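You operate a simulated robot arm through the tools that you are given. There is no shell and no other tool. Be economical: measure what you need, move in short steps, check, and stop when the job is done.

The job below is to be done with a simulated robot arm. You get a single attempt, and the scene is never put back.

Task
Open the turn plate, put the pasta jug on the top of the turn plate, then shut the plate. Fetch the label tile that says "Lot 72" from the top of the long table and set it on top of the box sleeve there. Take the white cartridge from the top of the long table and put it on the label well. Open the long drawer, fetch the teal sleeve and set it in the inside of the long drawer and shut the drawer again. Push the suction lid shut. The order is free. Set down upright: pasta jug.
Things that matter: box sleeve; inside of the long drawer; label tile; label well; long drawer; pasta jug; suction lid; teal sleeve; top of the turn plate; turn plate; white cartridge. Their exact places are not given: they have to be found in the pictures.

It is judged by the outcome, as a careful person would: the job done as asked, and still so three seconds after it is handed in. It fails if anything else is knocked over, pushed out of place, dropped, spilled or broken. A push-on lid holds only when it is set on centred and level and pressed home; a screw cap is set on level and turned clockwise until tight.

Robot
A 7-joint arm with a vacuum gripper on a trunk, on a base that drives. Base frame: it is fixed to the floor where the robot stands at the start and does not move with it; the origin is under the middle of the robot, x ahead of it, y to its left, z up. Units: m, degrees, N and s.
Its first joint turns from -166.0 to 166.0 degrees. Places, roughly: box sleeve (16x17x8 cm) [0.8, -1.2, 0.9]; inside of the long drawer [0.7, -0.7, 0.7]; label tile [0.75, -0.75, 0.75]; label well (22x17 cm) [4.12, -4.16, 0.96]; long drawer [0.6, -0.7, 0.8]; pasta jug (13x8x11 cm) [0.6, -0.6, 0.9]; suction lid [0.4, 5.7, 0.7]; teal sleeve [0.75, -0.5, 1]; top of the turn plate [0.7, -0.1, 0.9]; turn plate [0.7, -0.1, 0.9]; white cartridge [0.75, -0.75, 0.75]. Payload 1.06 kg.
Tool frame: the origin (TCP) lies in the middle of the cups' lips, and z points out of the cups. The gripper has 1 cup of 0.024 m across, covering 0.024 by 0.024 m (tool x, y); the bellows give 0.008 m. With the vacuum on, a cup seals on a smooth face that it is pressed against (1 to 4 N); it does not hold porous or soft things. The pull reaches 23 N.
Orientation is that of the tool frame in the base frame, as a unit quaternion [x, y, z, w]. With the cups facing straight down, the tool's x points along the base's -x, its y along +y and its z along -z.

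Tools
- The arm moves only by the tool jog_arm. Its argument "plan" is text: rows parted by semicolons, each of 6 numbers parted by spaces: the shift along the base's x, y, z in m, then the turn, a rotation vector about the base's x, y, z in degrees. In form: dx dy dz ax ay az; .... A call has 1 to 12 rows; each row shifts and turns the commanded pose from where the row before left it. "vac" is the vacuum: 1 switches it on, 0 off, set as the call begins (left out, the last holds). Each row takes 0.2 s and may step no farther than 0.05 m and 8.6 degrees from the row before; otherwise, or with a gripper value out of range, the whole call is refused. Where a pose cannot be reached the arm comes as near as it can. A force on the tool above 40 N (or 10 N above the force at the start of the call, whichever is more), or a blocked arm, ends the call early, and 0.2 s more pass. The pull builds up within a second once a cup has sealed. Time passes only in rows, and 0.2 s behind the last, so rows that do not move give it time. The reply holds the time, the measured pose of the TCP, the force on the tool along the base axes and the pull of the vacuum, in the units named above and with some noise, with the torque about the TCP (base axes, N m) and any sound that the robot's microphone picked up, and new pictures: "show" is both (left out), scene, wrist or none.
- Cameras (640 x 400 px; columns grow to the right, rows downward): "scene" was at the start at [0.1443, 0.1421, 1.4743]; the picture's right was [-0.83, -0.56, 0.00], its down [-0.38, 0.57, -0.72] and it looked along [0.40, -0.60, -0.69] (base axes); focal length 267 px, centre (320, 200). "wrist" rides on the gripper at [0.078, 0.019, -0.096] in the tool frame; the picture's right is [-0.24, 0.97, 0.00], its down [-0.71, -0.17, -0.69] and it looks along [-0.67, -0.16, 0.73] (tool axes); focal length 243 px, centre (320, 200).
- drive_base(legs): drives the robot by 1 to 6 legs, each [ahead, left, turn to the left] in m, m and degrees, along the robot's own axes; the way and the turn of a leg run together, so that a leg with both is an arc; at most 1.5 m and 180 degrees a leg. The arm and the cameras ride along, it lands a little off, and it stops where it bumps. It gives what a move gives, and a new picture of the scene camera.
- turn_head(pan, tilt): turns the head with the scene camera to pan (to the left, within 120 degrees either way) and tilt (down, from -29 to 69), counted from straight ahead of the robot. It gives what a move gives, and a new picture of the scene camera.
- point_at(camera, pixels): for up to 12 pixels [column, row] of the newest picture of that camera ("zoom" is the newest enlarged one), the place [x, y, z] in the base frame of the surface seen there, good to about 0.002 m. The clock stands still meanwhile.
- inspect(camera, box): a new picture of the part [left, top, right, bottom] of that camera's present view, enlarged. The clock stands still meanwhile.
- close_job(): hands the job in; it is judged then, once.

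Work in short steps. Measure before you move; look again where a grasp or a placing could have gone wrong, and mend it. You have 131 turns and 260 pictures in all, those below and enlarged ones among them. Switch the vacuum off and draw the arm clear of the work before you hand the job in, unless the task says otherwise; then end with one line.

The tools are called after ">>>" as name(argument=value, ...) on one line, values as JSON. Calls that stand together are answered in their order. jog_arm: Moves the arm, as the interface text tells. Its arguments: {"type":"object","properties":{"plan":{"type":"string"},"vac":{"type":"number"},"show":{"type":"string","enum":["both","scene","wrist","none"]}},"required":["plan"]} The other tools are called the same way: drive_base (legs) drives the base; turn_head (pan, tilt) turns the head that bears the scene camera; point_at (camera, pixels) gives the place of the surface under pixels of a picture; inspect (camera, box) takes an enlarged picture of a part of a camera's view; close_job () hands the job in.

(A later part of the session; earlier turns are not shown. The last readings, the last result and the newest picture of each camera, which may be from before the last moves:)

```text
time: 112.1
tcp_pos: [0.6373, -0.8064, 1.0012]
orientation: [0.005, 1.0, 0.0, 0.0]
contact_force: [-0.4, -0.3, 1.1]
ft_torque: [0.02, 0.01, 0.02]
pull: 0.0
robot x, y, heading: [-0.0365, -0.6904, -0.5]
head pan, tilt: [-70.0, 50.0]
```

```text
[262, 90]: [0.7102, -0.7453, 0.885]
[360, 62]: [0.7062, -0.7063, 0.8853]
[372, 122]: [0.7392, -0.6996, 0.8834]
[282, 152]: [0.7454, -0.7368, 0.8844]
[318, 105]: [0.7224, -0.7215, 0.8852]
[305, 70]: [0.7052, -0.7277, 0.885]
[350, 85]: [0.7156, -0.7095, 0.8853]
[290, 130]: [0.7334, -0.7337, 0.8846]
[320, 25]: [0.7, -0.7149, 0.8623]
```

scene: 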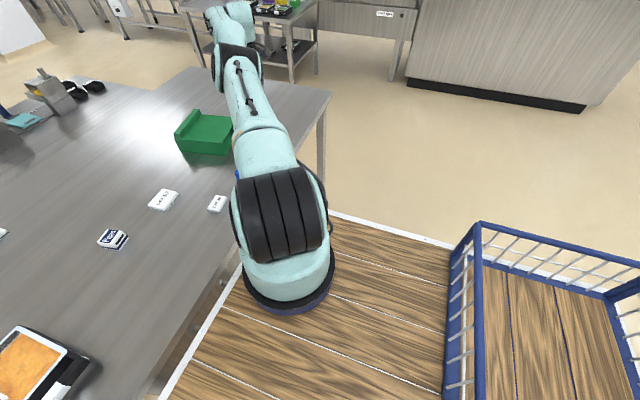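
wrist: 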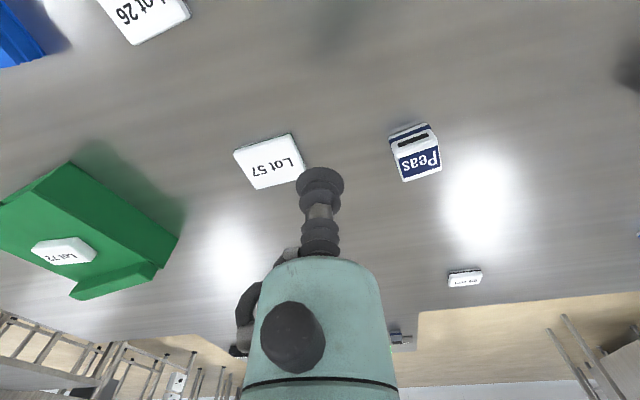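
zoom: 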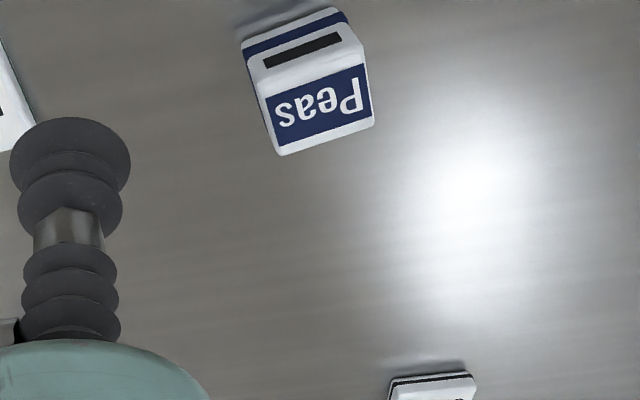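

Top face centre (0.7245,−0.722), z 0.885. Move over and pick.

>>> jog_arm(plan="0.029 0.028 0 0 0 0;0.029 0.028 0 0 0 0;0.029 0.028 0 0 0 0;0 0 -0.045 0 0 0;0 0 -0.045 0 0 0;0 0 -0.018 0 0 0;0 0 -0.007 0 0 0;0 0 -0.004 0 0 0;0 0 0 0 0 0;0 0 0 0 0 0;0 0 0 0 0 0;0 0 0 0 0 0", vac=1, show="wrist")

```text
time: 114.7
tcp_pos: [0.7218, -0.7254, 0.881]
orientation: [0.004, 1.0, 0.0, 0.0]
contact_force: [3.3, 1.3, 7.2]
ft_torque: [-0.02, -0.02, 0.02]
pull: 23.4
robot x, y, heading: [-0.0305, -0.6919, -0.8]
head pan, tilt: [-70.0, 50.0]
```

wrist: 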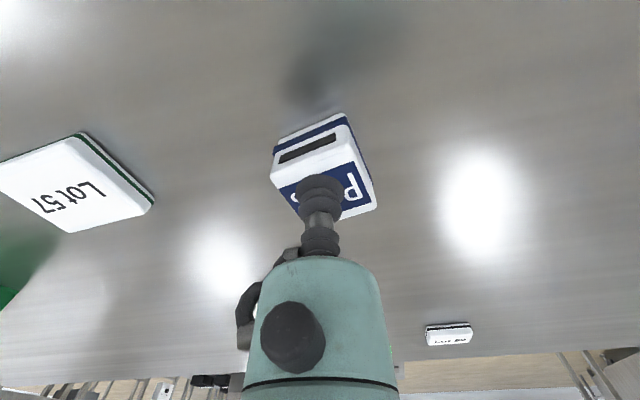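

Sealed. Lift and retract to a carry pose near the robot.

>>> jog_arm(plan="0 0 0.045 0 0 0;0 0 0.048 0 0 0;0 0 0.048 0 0 0;-0.02 0 0.045 0 0 0;-0.045 0 0 0 0 0;-0.045 0 0 0 0 0;-0.045 0 0 0 0 0;-0.045 0 0 0 0 0;-0.045 0 0 0 0 0;0 0 0 0 0 0", show="none")

>>> turn_head(pan=-60, tilt=10)

>>> turn_head(pan=-100, tilt=15)

```text
time: 116.9
tcp_pos: [0.5147, -0.7261, 1.0658]
orientation: [0.005, 1.0, -0.001, -0.001]
contact_force: [0.5, 0.6, -1.1]
ft_torque: [0.0, -0.02, 0.01]
pull: 22.6
out of reach, approached as far as the arm can: row 9
robot x, y, heading: [-0.031, -0.6921, -1.0]
head pan, tilt: [-70.0, 50.0]
```

```text
time: 118.0
tcp_pos: [0.515, -0.7252, 1.0658]
orientation: [0.004, 1.0, -0.001, -0.002]
contact_force: [0.3, -0.4, 0.2]
ft_torque: [0.01, 0.0, -0.01]
pull: 23.0
robot x, y, heading: [-0.03, -0.695, -0.7]
head pan, tilt: [-60.0, 10.0]
```

scene: 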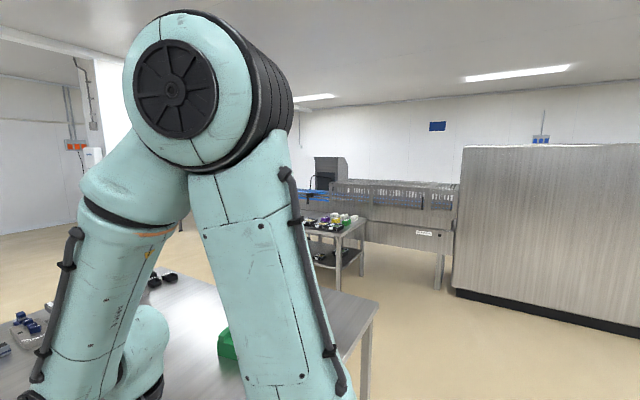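

```text
time: 119.1
tcp_pos: [0.515, -0.7255, 1.067]
orientation: [0.005, 1.0, -0.001, -0.002]
contact_force: [-0.9, -0.6, -0.9]
ft_torque: [0.03, 0.05, 0.01]
pull: 22.9
robot x, y, heading: [-0.0322, -0.6898, -0.6]
head pan, tilt: [-100.0, 15.0]
```

scene: 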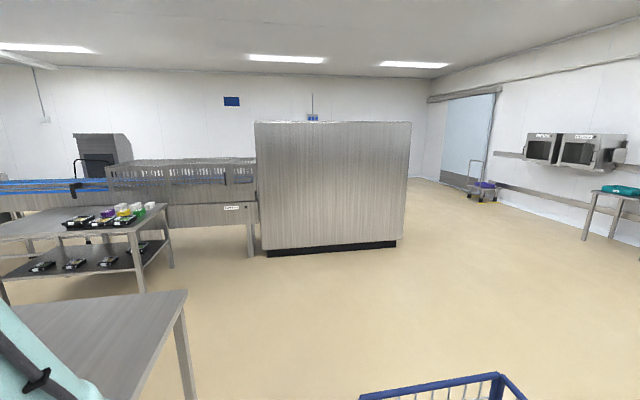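

I measure obstacles: cabinet corners, tables, floor.

>>> point_at(camera="scene", pixels=[[267, 255], [397, 245], [250, 255], [145, 285], [168, 260], [185, 295], [120, 150], [80, 185], [235, 207], [60, 215], [325, 180], [200, 265]])

>>> turn_head(pan=-30, tilt=5)

```text
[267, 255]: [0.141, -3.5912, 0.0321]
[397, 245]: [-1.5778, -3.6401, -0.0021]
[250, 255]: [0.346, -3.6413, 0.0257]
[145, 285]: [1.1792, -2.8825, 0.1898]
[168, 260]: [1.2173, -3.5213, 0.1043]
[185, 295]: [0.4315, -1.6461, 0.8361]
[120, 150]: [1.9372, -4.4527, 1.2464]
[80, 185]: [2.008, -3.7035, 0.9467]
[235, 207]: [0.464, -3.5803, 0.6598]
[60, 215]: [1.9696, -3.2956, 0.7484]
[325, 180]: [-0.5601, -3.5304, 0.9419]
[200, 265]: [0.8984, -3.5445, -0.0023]
```

```text
time: 120.5
tcp_pos: [0.5159, -0.7265, 1.0667]
orientation: [0.005, 1.0, -0.001, -0.002]
contact_force: [0.1, 0.2, -0.2]
ft_torque: [-0.01, 0.0, 0.01]
pull: 22.7
robot x, y, heading: [-0.0334, -0.6941, -0.3]
head pan, tilt: [-30.0, 5.0]
```

scene: 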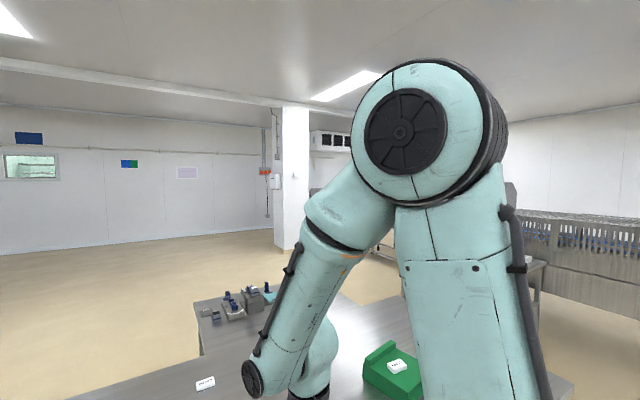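

The aisle between the long table (end y≈−1.65) and the side table (y≈−2.85) is clear at y≈−2.2. I drive into it.

>>> drive_base(legs=[[-0.12, 0, 0], [0, -1.5, 0]])

>>> turn_head(pan=20, tilt=15)

```text
time: 128.9
tcp_pos: [0.429, -2.2221, 1.0672]
orientation: [-0.027, 1.0, -0.001, -0.002]
contact_force: [0.8, 0.2, -1.0]
ft_torque: [-0.01, -0.03, -0.01]
pull: 22.6
robot x, y, heading: [-0.1215, -2.223, 3.2]
head pan, tilt: [-30.0, 5.0]
```

scene: 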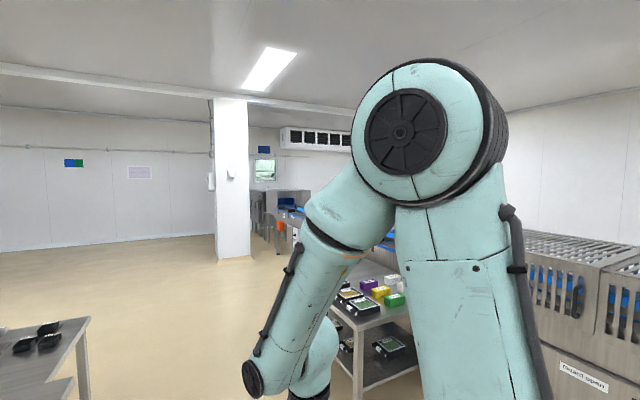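

```text
time: 130.1
tcp_pos: [0.4286, -2.2229, 1.0658]
orientation: [-0.027, 1.0, -0.001, -0.001]
contact_force: [-0.1, -0.4, -1.0]
ft_torque: [-0.02, 0.0, -0.01]
pull: 23.1
robot x, y, heading: [-0.12, -2.2221, 3.2]
head pan, tilt: [20.0, 15.0]
```

scene: 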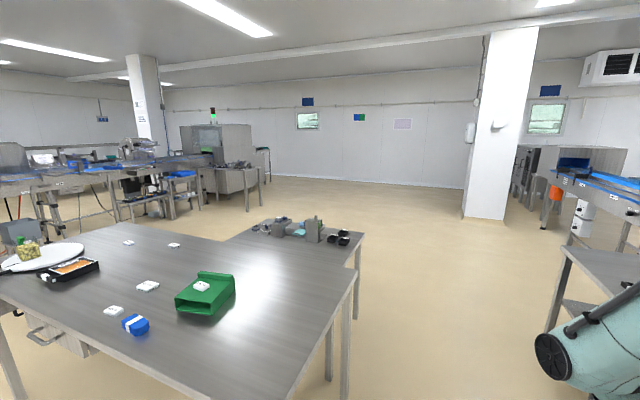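

I measure the pillar base, the side table corner and the machines beyond.

>>> point_at(camera="scene", pixels=[[465, 215], [507, 218], [520, 180], [560, 150], [590, 165], [580, 205], [562, 250], [350, 300], [630, 190], [325, 380], [550, 320], [545, 195]])

>>> inspect(camera="scene", box=[490, 120, 640, 240])

```text
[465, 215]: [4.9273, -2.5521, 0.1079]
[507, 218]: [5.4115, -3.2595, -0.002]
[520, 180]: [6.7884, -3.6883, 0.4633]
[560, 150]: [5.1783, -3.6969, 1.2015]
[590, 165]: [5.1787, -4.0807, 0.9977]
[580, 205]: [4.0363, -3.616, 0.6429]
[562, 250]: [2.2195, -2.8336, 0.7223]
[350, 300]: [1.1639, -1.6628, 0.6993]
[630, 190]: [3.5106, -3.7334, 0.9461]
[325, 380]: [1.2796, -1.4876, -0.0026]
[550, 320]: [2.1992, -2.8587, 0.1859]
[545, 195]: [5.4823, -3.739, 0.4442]
```

```text
3.33 times, centred on (565, 180) of scene
```

zoom: 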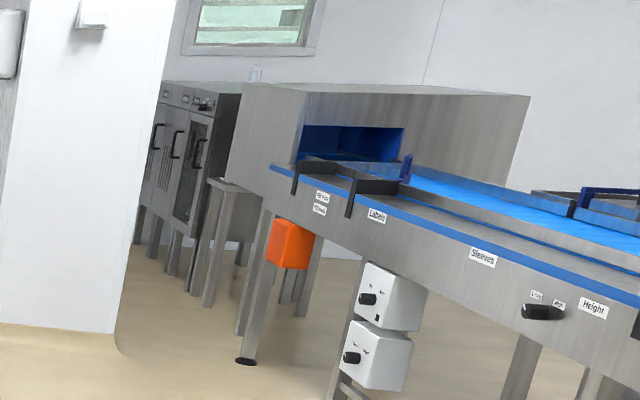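

Conveyor with "Labels" zone front at y≈−3.62. I drive along the aisle to x≈4.1 and turn right to face it.

>>> drive_base(legs=[[0, 0, -3.2], [1.5, 0, 0], [1.5, 0, 0], [1.2, 0, 0], [0, 0, -90]])

>>> turn_head(pan=0, tilt=20)

```text
time: 154.5
tcp_pos: [4.0287, -2.8546, 1.0667]
orientation: [0.721, 0.693, 0.0, -0.003]
contact_force: [0.8, 1.2, -0.8]
ft_torque: [0.02, 0.0, 0.0]
pull: 23.0
robot x, y, heading: [4.0787, -2.3073, -92.3]
head pan, tilt: [20.0, 15.0]
```

scene: 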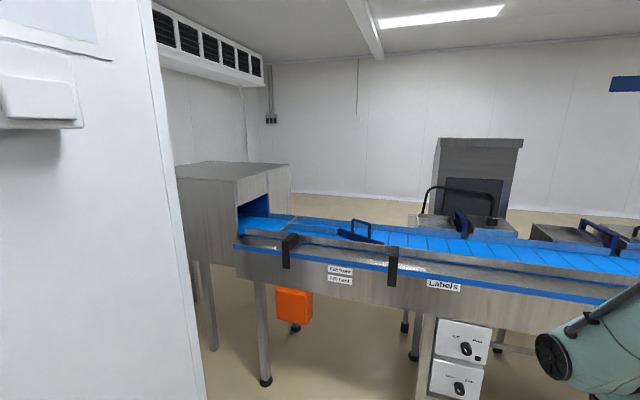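

```text
time: 155.4
tcp_pos: [4.029, -2.8542, 1.0659]
orientation: [0.721, 0.693, 0.001, -0.002]
contact_force: [-0.8, 0.3, -1.7]
ft_torque: [-0.03, 0.0, 0.0]
pull: 23.2
robot x, y, heading: [4.0776, -2.3066, -92.5]
head pan, tilt: [0.0, 20.0]
```

scene: 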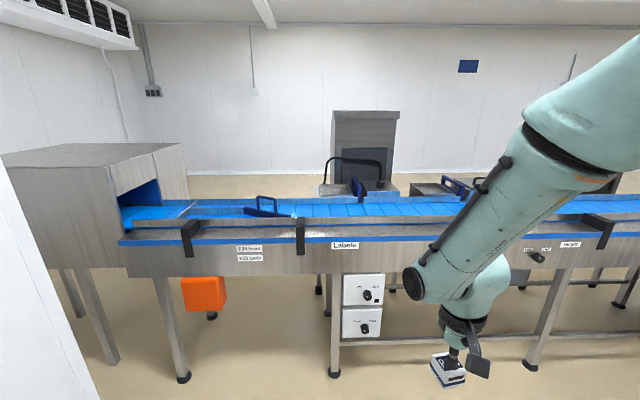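

I measure points around the conveyor and the units behind it.

>>> point_at(camera="scene", pixels=[[345, 245], [345, 228], [345, 210], [345, 190], [360, 190], [385, 187], [265, 205], [330, 190], [430, 188], [460, 185], [345, 200], [300, 230]])

>>> inspect(camera="scene", box=[220, 130, 520, 290])

```text
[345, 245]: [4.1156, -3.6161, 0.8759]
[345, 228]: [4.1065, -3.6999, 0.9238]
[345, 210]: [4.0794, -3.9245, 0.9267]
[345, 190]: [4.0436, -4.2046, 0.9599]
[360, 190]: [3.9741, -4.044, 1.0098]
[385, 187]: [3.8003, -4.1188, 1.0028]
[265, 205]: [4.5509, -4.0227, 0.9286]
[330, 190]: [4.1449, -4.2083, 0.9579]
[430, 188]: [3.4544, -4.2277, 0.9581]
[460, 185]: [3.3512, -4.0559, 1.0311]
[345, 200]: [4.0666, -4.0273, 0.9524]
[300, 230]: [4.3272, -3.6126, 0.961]
```

```text
2.13 times, centred on (370, 210) of scene
```

zoom: 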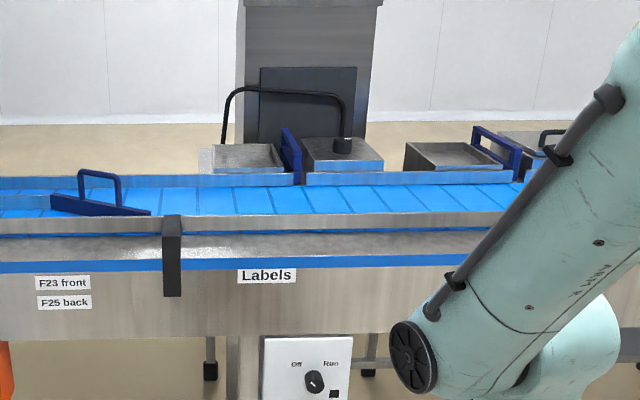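

The label well is the tray behind the belt at about (4.12,−4.16,0.96). I raise the arm 8 cm and check clearance points before approaching.

>>> point_at(camera="scene", pixels=[[363, 290], [363, 320], [335, 330], [300, 220], [185, 235], [312, 185], [355, 180], [325, 196]])

>>> jog_arm(plan="0 -0.01 0.03 0 0 0;0 -0.01 0.03 0 0 0;0 -0.01 0.03 0 0 0;0 0 0 0 0 0", show="none")

>>> drive_base(legs=[[0, 0, 2.3], [0.8, 0.03, 0]])

```text
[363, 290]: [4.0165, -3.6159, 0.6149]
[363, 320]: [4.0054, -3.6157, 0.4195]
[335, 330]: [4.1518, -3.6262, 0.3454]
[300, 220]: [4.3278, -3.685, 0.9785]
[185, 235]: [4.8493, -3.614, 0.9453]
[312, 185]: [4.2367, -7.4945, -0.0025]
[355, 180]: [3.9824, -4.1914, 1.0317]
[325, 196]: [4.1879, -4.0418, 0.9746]
```

```text
time: 156.4
tcp_pos: [4.0304, -2.8829, 1.1563]
orientation: [0.721, 0.693, 0.0, -0.002]
contact_force: [0.8, 0.2, -0.4]
ft_torque: [0.01, -0.01, 0.01]
pull: 23.0
robot x, y, heading: [4.078, -2.3077, -92.5]
head pan, tilt: [0.0, 20.0]
```

```text
time: 161.1
tcp_pos: [4.1128, -3.6894, 1.1566]
orientation: [0.696, 0.718, 0.001, -0.002]
contact_force: [-0.4, -0.2, -0.4]
ft_torque: [0.0, -0.01, -0.01]
pull: 23.0
robot x, y, heading: [4.1231, -3.1124, -88.2]
head pan, tilt: [0.0, 20.0]
```

scene: 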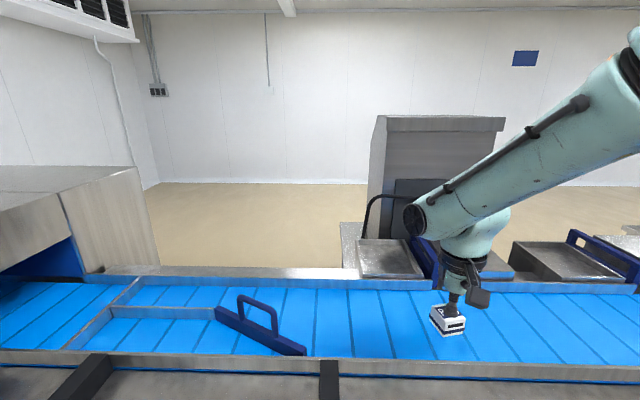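

The well tray is at (388,258). Zoom and measure it.

>>> turn_head(pan=-8, tilt=32)

>>> inspect(camera="scene", box=[260, 120, 460, 260])

```text
time: 161.8
tcp_pos: [4.1126, -3.6892, 1.1572]
orientation: [0.696, 0.718, 0.001, -0.002]
contact_force: [-0.1, -0.3, -0.7]
ft_torque: [-0.01, -0.06, 0.01]
pull: 22.8
robot x, y, heading: [4.1209, -3.1103, -88.4]
head pan, tilt: [-8.0, 32.0]
```

scene: 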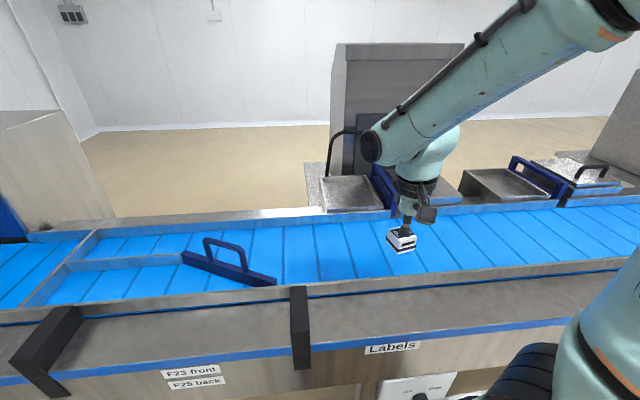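

```text
2.86 times, centred on (360, 190) of scene
```

zoom: 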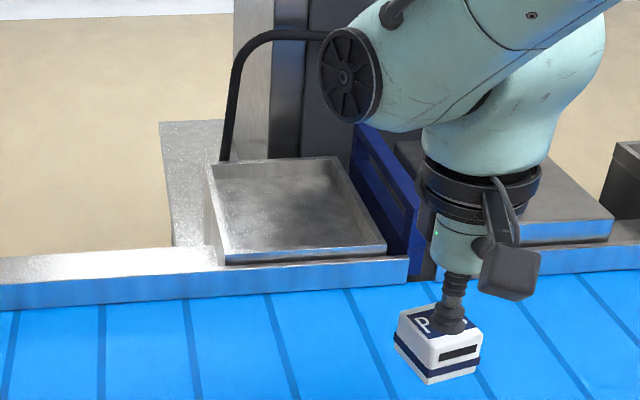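

>>> point_at(camera="zoom", pixels=[[290, 200], [225, 170], [335, 165], [378, 240], [228, 255], [300, 240], [290, 220], [250, 200], [330, 210], [385, 240], [390, 180], [230, 130]])

```text
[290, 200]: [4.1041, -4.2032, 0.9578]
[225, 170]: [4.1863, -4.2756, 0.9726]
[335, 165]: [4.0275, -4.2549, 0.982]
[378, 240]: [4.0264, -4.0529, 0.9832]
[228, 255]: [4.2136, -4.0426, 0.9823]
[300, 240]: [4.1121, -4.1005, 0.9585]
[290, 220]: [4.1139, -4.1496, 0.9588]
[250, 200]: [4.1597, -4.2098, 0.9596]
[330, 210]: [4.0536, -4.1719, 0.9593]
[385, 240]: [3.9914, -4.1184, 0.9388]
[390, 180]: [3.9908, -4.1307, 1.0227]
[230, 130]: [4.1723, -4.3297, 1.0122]
```

Well: x 4.02–4.22, y −4.05…−4.26, floor z 0.9585, rim 0.982. I drive 8 cm closer.

>>> drive_base(legs=[[0.08, 0, 0]])

```text
time: 162.9
tcp_pos: [4.1158, -3.7692, 1.1562]
orientation: [0.696, 0.718, 0.002, -0.002]
contact_force: [-1.3, 0.1, -1.0]
ft_torque: [0.01, 0.0, -0.03]
pull: 23.3
robot x, y, heading: [4.1224, -3.1904, -88.3]
head pan, tilt: [-8.0, 32.0]
```

scene: 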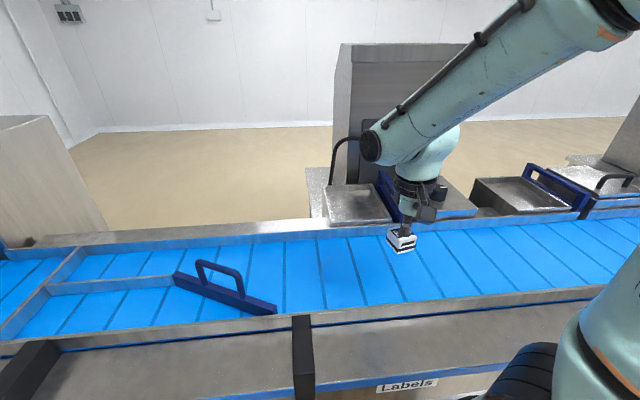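

Extend over the well at z≈1.06.

>>> jog_arm(plan="0 -0.042 -0.01 0 0 0;0 -0.042 -0.01 0 0 0;0 -0.042 -0.01 0 0 0;0 -0.042 -0.01 0 0 0;0 -0.042 -0.01 0 0 0;0 -0.042 -0.01 0 0 0;0 -0.042 -0.01 0 0 0;0 -0.042 -0.01 0 0 0;0.003 -0.042 -0.01 0 0 0;0 0 0 0 0 0", show="both")

```text
time: 165.1
tcp_pos: [4.1177, -4.1462, 1.0667]
orientation: [0.696, 0.718, 0.001, -0.001]
contact_force: [0.3, 0.8, -1.0]
ft_torque: [-0.02, 0.01, 0.02]
pull: 23.0
robot x, y, heading: [4.1268, -3.1934, -88.2]
head pan, tilt: [-8.0, 32.0]
```

scene: 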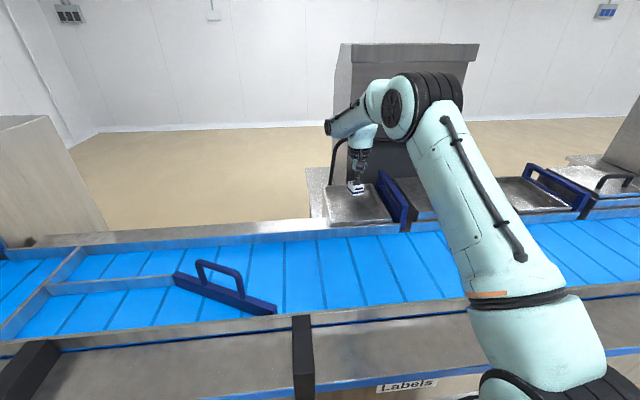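
wrist: 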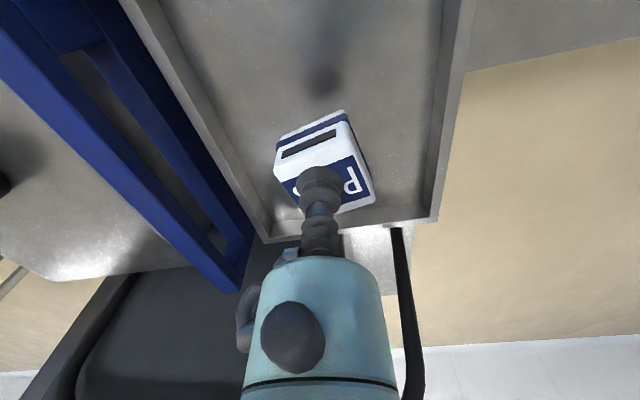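

Over the well. Lower to near contact.

>>> jog_arm(plan="0 0 -0.04 0 0 0;0 0 -0.024 0 0 0;0 0 -0.004 0 0 0;0 0 -0.002 0 0 0;0 0 0 0 0 0", show="none")

```text
time: 166.3
tcp_pos: [4.1179, -4.1463, 0.997]
orientation: [0.696, 0.718, 0.001, -0.002]
contact_force: [-0.2, -0.9, -0.7]
ft_torque: [0.01, -0.01, -0.03]
pull: 23.0
robot x, y, heading: [4.1243, -3.1907, -88.3]
head pan, tilt: [-8.0, 32.0]
```

>>> jog_arm(plan="0 0 -0.002 0 0 0;0 0 -0.002 0 0 0;0 0 0 0 0 0", show="none")

```text
time: 167.1
tcp_pos: [4.1179, -4.1459, 0.9937]
orientation: [0.696, 0.718, 0.0, -0.001]
contact_force: [2.9, -3.5, 16.7]
ft_torque: [-0.05, 0.0, 0.0]
pull: 22.8
robot x, y, heading: [4.1227, -3.1904, -88.4]
head pan, tilt: [-8.0, 32.0]
```

Contact. Release, rise and retract.

>>> jog_arm(plan="0 0 0.001 0 0 0;0 0 0 0 0 0;0 0 0 0 0 0;0 0 0.01 0 0 0;0 0 0.04 0 0 0;0 0 0.045 0 0 0;0 0 0.045 0 0 0;0 0.04 0.02 0 0 0;0 0.045 0 0 0 0;0 0.045 0 0 0 0;0 0 0 0 0 0", vac=0, show="both")

```text
time: 169.5
tcp_pos: [4.1183, -4.0164, 1.156]
orientation: [0.696, 0.718, 0.0, -0.002]
contact_force: [0.3, -0.1, 0.7]
ft_torque: [0.0, 0.04, 0.02]
pull: 0.0
robot x, y, heading: [4.1232, -3.1922, -88.6]
head pan, tilt: [-8.0, 32.0]
```

scene: 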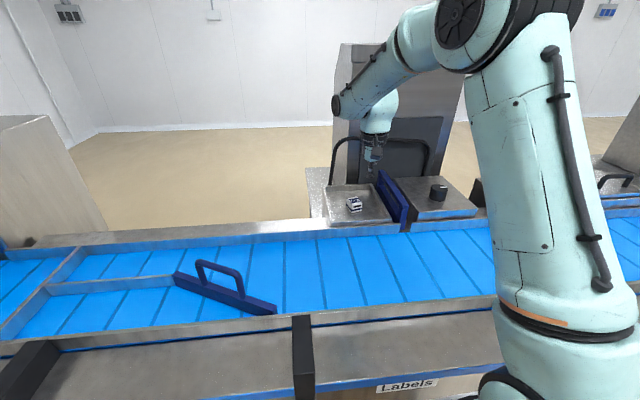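
wrist: 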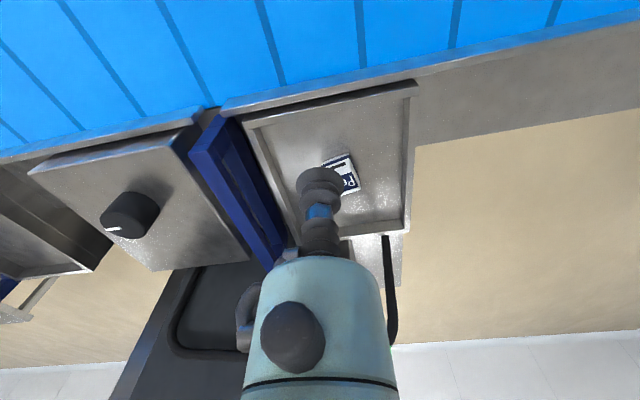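

The cartridge lies in the label well. I retract the arm and drive back to the aisle, then look toward +y.

>>> jog_arm(plan="0 0.045 0 0 0 0;0 0.045 0 0 0 0;0 0.045 0 0 0 0;0 0.045 0 0 0 0;0 0.045 0 0 0 0;0 0.02 0 0 0 0;0 0 0 0 0 0", show="none")

>>> drive_base(legs=[[-1.0, 0, 0], [0, 0, 178]])

>>> turn_head(pan=35, tilt=12)

```text
time: 171.1
tcp_pos: [4.1207, -3.7708, 1.1534]
orientation: [0.696, 0.718, 0.0, -0.002]
contact_force: [0.4, 0.1, -0.2]
ft_torque: [-0.02, -0.01, 0.01]
pull: 0.2
robot x, y, heading: [4.1249, -3.1918, -88.1]
head pan, tilt: [-8.0, 32.0]
```

```text
time: 183.6
tcp_pos: [4.0957, -1.5842, 1.1532]
orientation: [0.712, -0.703, 0.002, 0.001]
contact_force: [-0.2, -0.2, 0.7]
ft_torque: [0.03, 0.01, 0.02]
pull: 0.0
robot x, y, heading: [4.0823, -2.1626, 90.6]
head pan, tilt: [-8.0, 32.0]
```

scene: 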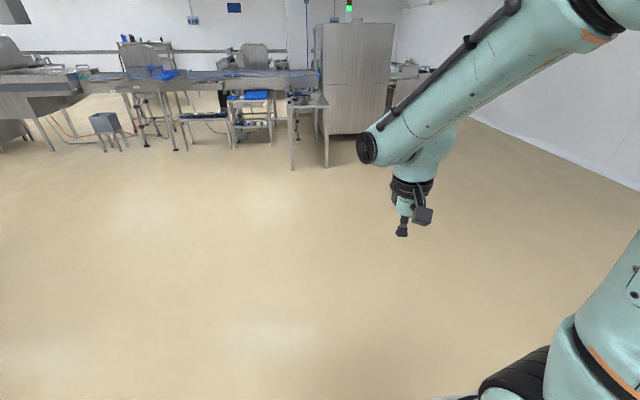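

```text
time: 184.7
tcp_pos: [4.0956, -1.5853, 1.1534]
orientation: [0.712, -0.702, 0.002, 0.001]
contact_force: [0.3, -0.1, 1.0]
ft_torque: [-0.04, 0.0, -0.02]
pull: 0.1
robot x, y, heading: [4.0817, -2.1652, 91.0]
head pan, tilt: [35.0, 12.0]
```

scene: 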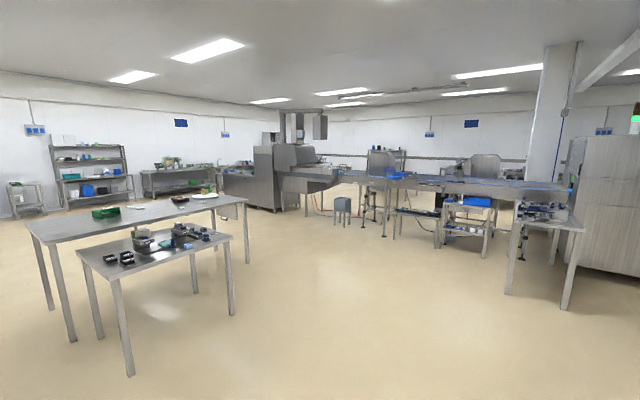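

I map the row of equipment: measure floor points and machine corners.

>>> point_at(camera="scene", pixels=[[280, 210], [305, 210], [383, 235], [560, 308], [575, 255], [380, 162], [345, 195], [485, 165], [210, 190], [150, 190], [370, 185], [545, 170]])

>>> inspect(camera="scene", box=[210, 100, 420, 240])

>>> inspect(camera="scene", box=[400, 100, 640, 250])

```text
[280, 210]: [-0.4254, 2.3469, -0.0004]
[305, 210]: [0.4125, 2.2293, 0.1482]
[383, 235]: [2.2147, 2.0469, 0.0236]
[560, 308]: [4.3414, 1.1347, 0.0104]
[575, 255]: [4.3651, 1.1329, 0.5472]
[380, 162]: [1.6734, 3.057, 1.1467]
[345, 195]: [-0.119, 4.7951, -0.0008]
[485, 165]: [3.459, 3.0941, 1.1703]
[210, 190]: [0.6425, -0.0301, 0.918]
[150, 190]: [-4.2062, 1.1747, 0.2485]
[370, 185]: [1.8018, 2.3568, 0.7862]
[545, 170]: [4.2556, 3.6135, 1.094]
```

```text
2.86 times, centred on (315, 170) of scene
```

zoom: 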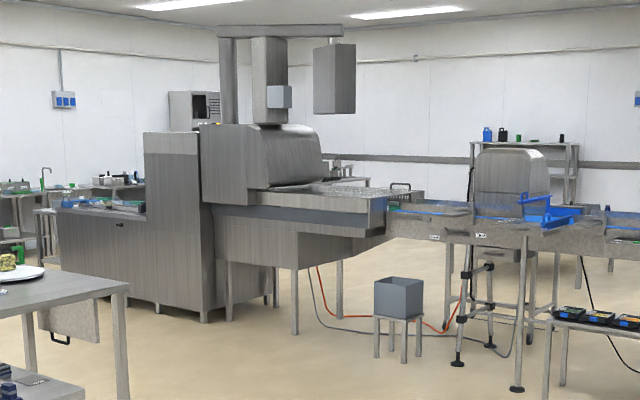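

```text
2.67 times, centred on (520, 175) of scene
```

zoom: 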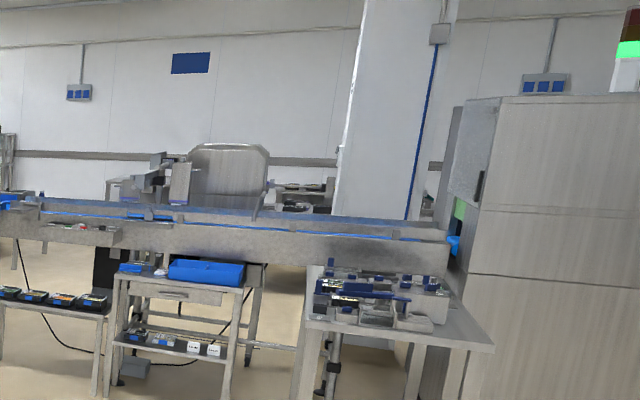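

>>> point_at(camera="scene", pixels=[[232, 174], [225, 172], [232, 192], [240, 203], [222, 178], [205, 165], [180, 170], [100, 205], [340, 165], [325, 195], [405, 150], [350, 172]])

>>> turn_head(pan=-15, tilt=8)

```text
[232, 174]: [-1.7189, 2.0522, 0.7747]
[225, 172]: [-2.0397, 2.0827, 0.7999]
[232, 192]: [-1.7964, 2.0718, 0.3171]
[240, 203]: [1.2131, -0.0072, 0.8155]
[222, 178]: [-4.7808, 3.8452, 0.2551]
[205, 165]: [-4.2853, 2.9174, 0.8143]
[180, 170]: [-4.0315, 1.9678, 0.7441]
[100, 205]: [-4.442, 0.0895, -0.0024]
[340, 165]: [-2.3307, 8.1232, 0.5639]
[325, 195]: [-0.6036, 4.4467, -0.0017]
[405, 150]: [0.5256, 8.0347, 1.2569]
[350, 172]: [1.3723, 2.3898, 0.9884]
```

```text
time: 185.9
tcp_pos: [4.0948, -1.5851, 1.153]
orientation: [0.711, -0.703, 0.002, 0.0]
contact_force: [0.2, -0.2, 0.0]
ft_torque: [-0.04, -0.01, -0.01]
pull: 0.1
robot x, y, heading: [4.0784, -2.1673, 90.8]
head pan, tilt: [-15.0, 8.0]
```

scene: 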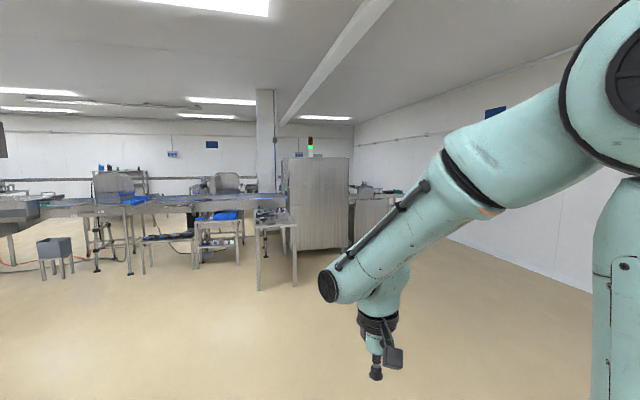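

>>> point_at(camera="scene", pixels=[[348, 245], [302, 245], [372, 240], [395, 205], [400, 240], [360, 195], [440, 240], [420, 205], [590, 290]])

>>> inspect(camera="scene", box=[270, 130, 470, 270])

```text
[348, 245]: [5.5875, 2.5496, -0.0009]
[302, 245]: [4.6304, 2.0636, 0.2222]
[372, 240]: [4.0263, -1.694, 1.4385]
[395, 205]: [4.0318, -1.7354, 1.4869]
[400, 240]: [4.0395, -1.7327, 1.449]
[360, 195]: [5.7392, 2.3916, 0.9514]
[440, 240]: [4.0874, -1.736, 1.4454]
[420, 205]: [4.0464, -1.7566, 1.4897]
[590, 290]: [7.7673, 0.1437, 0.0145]
```

```text
2.86 times, centred on (370, 200) of scene
```

zoom: 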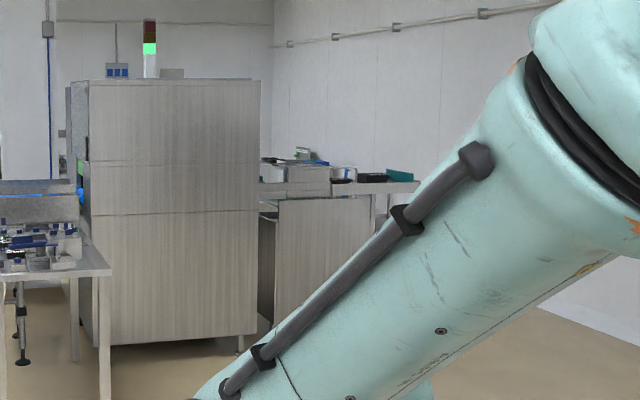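

The line's west end is at x≈−2.05 and the wall counter at x≈−4, so I go round through that 1.9 m gap. First back west along the aisle.

>>> drive_base(legs=[[0, 0, 89.2], [1.5, 0, 0], [1.5, 0, 0], [1.5, 0, 0]])

>>> turn_head(pan=-40, tilt=15)

```text
time: 211.0
tcp_pos: [-0.9412, -2.3864, 1.1526]
orientation: [0.999, 0.041, 0.001, -0.002]
contact_force: [0.4, -0.6, 0.4]
ft_torque: [-0.04, 0.01, -0.03]
pull: 0.1
robot x, y, heading: [-0.3586, -2.3586, -175.1]
head pan, tilt: [-15.0, 8.0]
```

scene: 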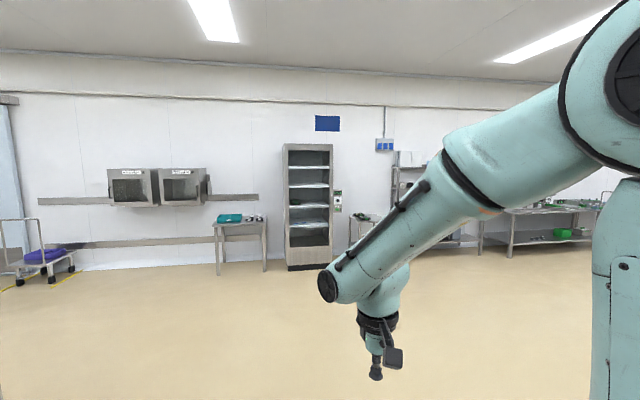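

```text
time: 211.9
tcp_pos: [-0.9421, -2.3879, 1.1534]
orientation: [0.999, 0.042, 0.001, -0.001]
contact_force: [0.4, -0.4, -0.2]
ft_torque: [0.05, -0.03, 0.01]
pull: 0.0
robot x, y, heading: [-0.3607, -2.3594, -175.2]
head pan, tilt: [-40.0, 15.0]
```

scene: 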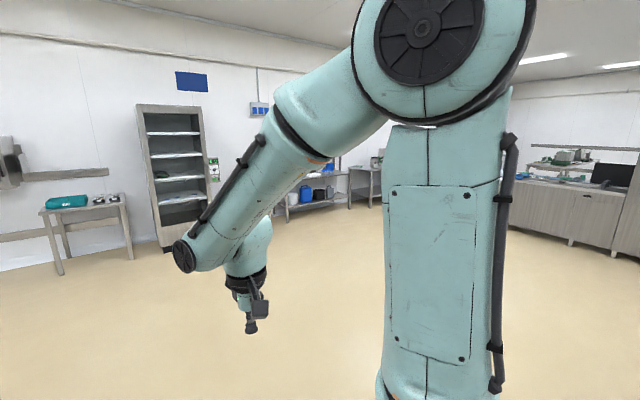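

The floor is free. Drive west, turn north, proceed to before the gap.

>>> drive_base(legs=[[1.3, 0, 0], [0, 0, -94.9], [1.5, 0, 0], [1.2, 0, 0], [0, 1.3, 0]])

>>> turn_head(pan=10, tilt=15)

```text
time: 241.2
tcp_pos: [-2.5958, 0.9884, 1.1534]
orientation: [-0.669, 0.743, -0.002, -0.001]
contact_force: [-1.0, 0.2, -0.2]
ft_torque: [-0.05, -0.03, -0.02]
pull: 0.0
robot x, y, heading: [-2.6819, 0.4142, 83.9]
head pan, tilt: [-40.0, 15.0]
```

scene: 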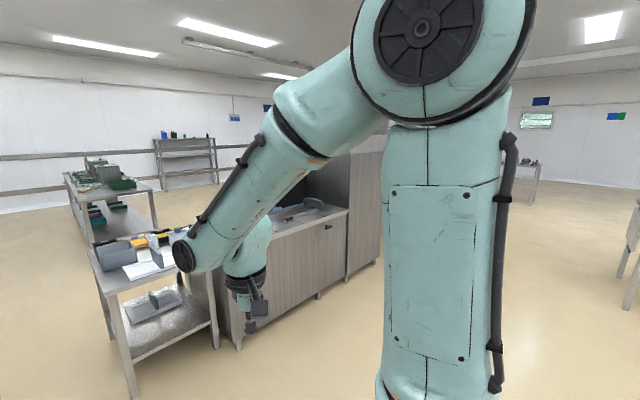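

```text
time: 242.4
tcp_pos: [-2.5963, 0.9866, 1.1528]
orientation: [-0.669, 0.743, -0.001, 0.0]
contact_force: [-1.0, 0.3, 0.5]
ft_torque: [0.0, 0.0, 0.01]
pull: 0.0
robot x, y, heading: [-2.6807, 0.4126, 83.9]
head pan, tilt: [10.0, 15.0]
```

scene: 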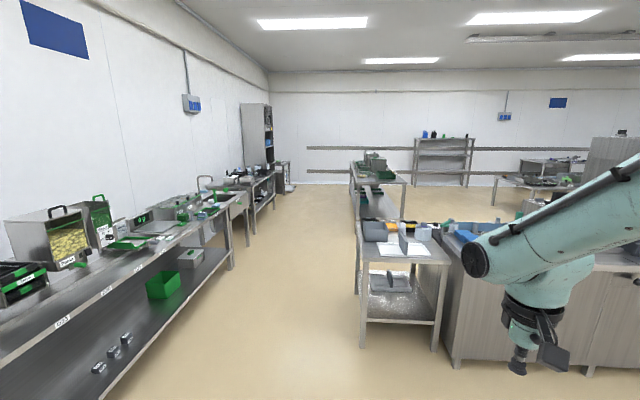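

A corridor between wall counter and a side table. I measure its edges.

>>> point_at(camera="scene", pixels=[[362, 345], [362, 265], [228, 265], [232, 200], [130, 345], [357, 222], [405, 180], [357, 180], [250, 205], [495, 185], [280, 193], [60, 330]])

```text
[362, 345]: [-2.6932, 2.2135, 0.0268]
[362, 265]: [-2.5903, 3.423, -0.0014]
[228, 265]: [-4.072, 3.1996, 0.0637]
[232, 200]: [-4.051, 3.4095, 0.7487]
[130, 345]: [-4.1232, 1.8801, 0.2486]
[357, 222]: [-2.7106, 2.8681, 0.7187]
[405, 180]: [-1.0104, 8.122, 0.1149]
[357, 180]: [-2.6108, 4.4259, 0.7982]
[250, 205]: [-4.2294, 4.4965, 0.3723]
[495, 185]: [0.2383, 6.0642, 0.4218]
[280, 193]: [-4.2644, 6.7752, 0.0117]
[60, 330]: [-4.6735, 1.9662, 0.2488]
```

>>> inspect(camera="scene", box=[340, 110, 640, 270])

>>> drive_base(legs=[[0, 0, 6.1], [0, 0.68, 0], [1.5, 0, 0], [1.0, 0, 0]])

>>> turn_head(pan=-60, tilt=20)

```text
2.13 times, centred on (490, 190) of scene
```

zoom: 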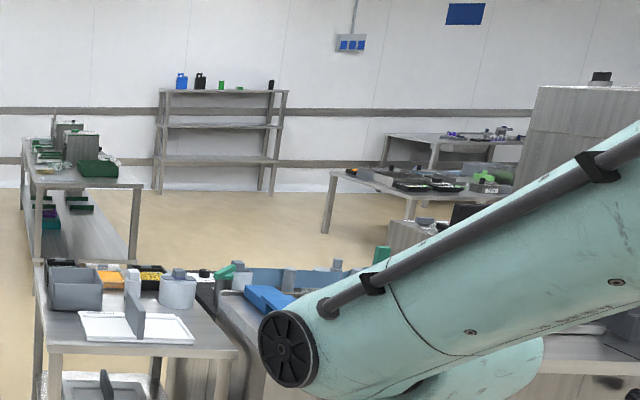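

```text
time: 258.7
tcp_pos: [-3.3319, 3.4947, 1.1532]
orientation: [-0.695, 0.719, -0.001, 0.0]
contact_force: [-0.2, -0.4, 0.3]
ft_torque: [0.02, 0.0, 0.01]
pull: 0.1
robot x, y, heading: [-3.3793, 2.9165, 88.2]
head pan, tilt: [10.0, 15.0]
```

scene: 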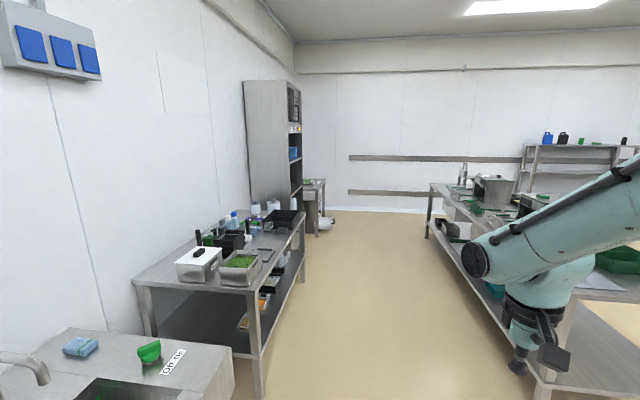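

```text
time: 260.1
tcp_pos: [-3.3335, 3.4936, 1.154]
orientation: [-0.696, 0.718, -0.002, 0.0]
contact_force: [0.5, 0.1, -0.4]
ft_torque: [0.0, 0.0, -0.04]
pull: 0.0
robot x, y, heading: [-3.3736, 2.9167, 88.3]
head pan, tilt: [-60.0, 20.0]
```

scene: 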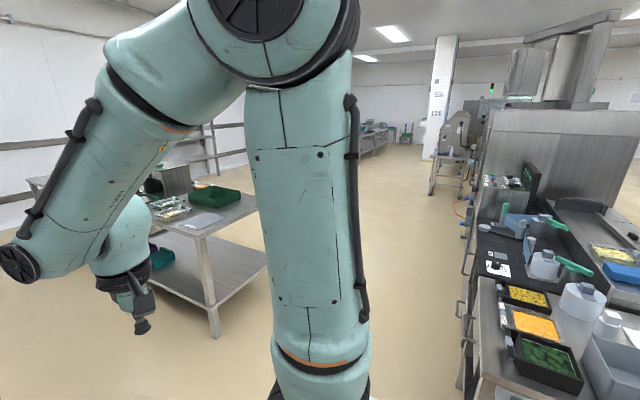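

>>> point_at(camera="scene", pixels=[[215, 335], [255, 215], [462, 300], [455, 390], [470, 220], [455, 190], [432, 190], [385, 150], [360, 155], [420, 170], [210, 170], [230, 220]])

>>> inspect(camera="scene", box=[340, 80, 520, 220])

```text
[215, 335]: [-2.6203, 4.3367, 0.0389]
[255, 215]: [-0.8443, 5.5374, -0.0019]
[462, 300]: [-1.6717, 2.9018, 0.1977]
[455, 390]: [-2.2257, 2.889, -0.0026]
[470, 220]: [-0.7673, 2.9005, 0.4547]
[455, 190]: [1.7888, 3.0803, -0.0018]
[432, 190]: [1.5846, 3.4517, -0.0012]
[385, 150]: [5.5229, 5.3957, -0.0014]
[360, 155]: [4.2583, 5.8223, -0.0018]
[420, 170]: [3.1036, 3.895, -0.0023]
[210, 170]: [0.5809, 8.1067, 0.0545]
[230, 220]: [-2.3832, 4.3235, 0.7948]
```

```text
2.86 times, centred on (430, 150) of scene
```

zoom: 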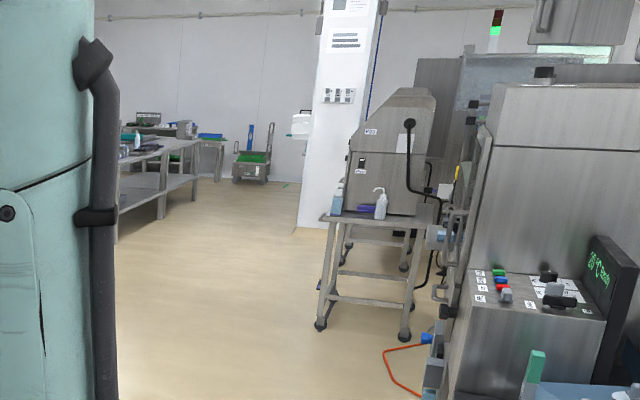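

The aisle y 2.9–4.3 leads east. I drive 0.7 m ahead, turn east, and go 2.6 m.

>>> drive_base(legs=[[0.7, 0, 0], [0, 0, -88.2], [1.4, 0, 0], [1.2, 0, 0]])

>>> turn_head(pan=45, tilt=22)

```text
time: 280.0
tcp_pos: [-0.1654, 3.4338, 1.1527]
orientation: [0.022, 1.0, -0.001, -0.002]
contact_force: [0.5, 0.1, 0.1]
ft_torque: [-0.02, 0.04, -0.01]
pull: 0.1
robot x, y, heading: [-0.7424, 3.4807, -2.6]
head pan, tilt: [-60.0, 20.0]
```

scene: 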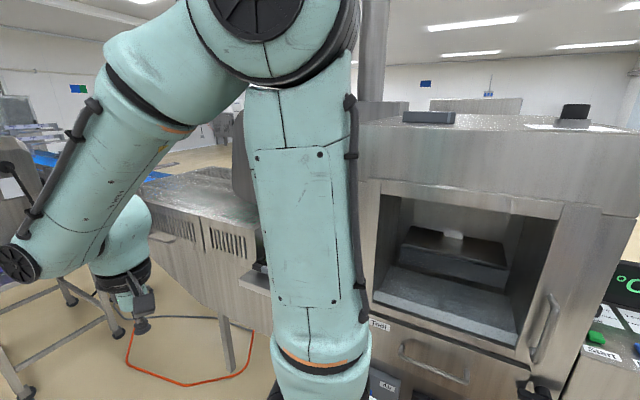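

```text
time: 281.9
tcp_pos: [-0.1658, 3.433, 1.1536]
orientation: [0.022, 1.0, 0.0, -0.002]
contact_force: [-0.4, 0.2, 0.0]
ft_torque: [0.01, 0.01, 0.01]
pull: 0.0
robot x, y, heading: [-0.7428, 3.4785, -2.3]
head pan, tilt: [45.0, 22.0]
```

scene: 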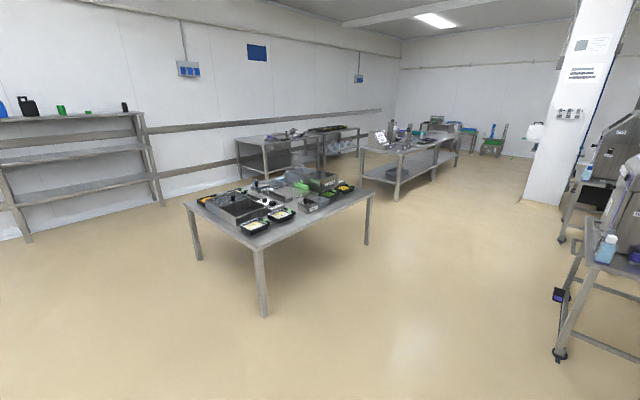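

The table near (0.4,5.7) holds the target. I zoom in.

>>> inspect(camera="scene", box=[180, 150, 380, 270])

>>> point_at(camera="scene", pixels=[[240, 208], [315, 180], [254, 228], [185, 205], [372, 192], [262, 252], [262, 315], [310, 205], [195, 258]])

```text
3.20 times, centred on (280, 210) of scene
```

zoom: 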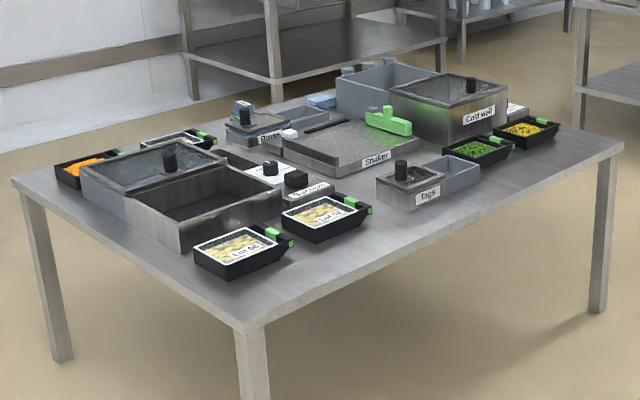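

```text
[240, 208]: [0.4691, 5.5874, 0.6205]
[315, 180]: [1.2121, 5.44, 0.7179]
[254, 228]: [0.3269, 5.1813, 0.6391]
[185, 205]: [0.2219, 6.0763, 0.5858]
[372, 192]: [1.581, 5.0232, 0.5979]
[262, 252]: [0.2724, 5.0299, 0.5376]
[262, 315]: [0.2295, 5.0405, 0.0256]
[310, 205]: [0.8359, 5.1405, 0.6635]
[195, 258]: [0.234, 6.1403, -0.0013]
```

The box with a slid-open lid and knob is near (0.45,5.6). I drive round to the table's west side.

>>> drive_base(legs=[[0, 0, 2.4], [0, 1.1, 0], [0, 1.0, 0]])

>>> turn_head(pan=8, tilt=35)

>>> inspect(camera="scene", box=[200, 80, 460, 280])

```text
time: 292.7
tcp_pos: [-0.1262, 5.5484, 1.1548]
orientation: [0.014, 1.0, -0.001, -0.001]
contact_force: [0.4, 0.1, 0.2]
ft_torque: [-0.01, 0.02, -0.02]
pull: 0.1
robot x, y, heading: [-0.7024, 5.5898, -1.6]
head pan, tilt: [45.0, 22.0]
```

scene: 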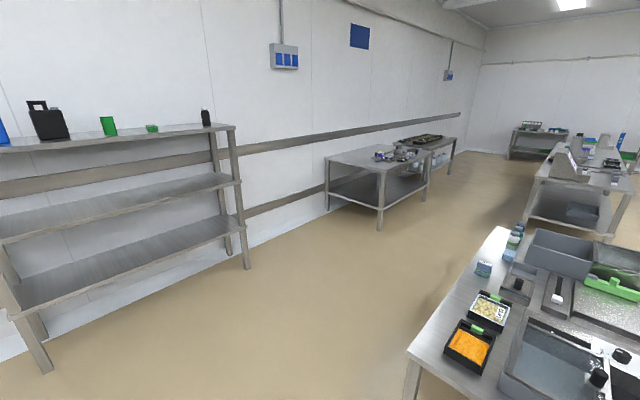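

```text
time: 293.7
tcp_pos: [-0.126, 5.5495, 1.1537]
orientation: [0.014, 1.0, 0.0, -0.001]
contact_force: [-0.1, 0.3, 0.4]
ft_torque: [0.02, 0.04, 0.0]
pull: 0.0
robot x, y, heading: [-0.7061, 5.5873, -1.4]
head pan, tilt: [8.0, 35.0]
```

scene: 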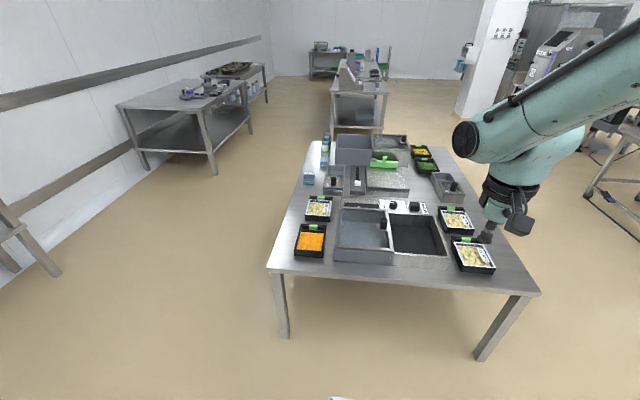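

```text
2.00 times, centred on (330, 180) of scene
```

zoom: 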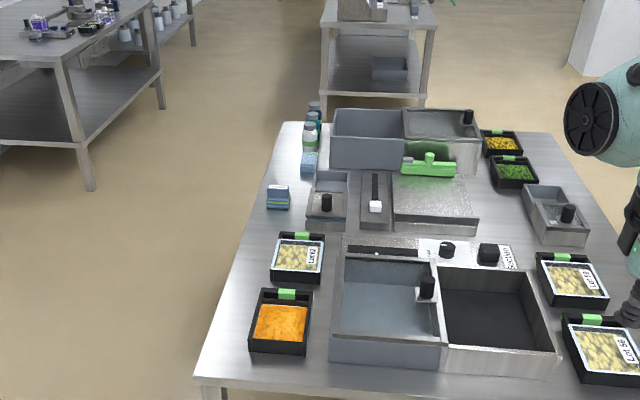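

The suction unit: lid with knob at (413,224) sits over the left half; the black chamber at right is open. Measure it.

>>> point_at(camera="zoom", pixels=[[427, 282], [427, 297], [375, 295], [350, 270], [350, 320], [415, 325], [436, 330], [448, 330], [490, 310], [550, 350], [525, 272], [440, 350]])

>>> inspect(camera="scene", box=[325, 185, 465, 280])

```text
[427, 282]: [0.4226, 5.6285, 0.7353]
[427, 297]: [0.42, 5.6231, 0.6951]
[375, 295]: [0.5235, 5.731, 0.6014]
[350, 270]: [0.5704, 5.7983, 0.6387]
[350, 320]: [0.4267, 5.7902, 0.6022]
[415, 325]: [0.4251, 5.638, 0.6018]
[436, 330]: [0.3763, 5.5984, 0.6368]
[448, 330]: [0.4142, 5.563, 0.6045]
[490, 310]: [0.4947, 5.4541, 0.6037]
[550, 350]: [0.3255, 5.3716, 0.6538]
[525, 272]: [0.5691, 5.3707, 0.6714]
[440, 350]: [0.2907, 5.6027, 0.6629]
```

```text
4.21 times, centred on (395, 232) of scene
```

zoom: 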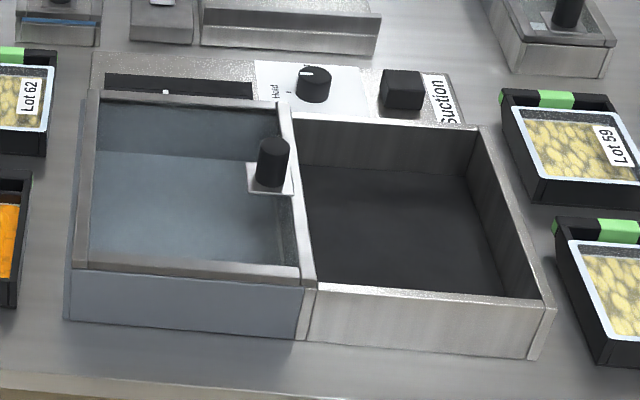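

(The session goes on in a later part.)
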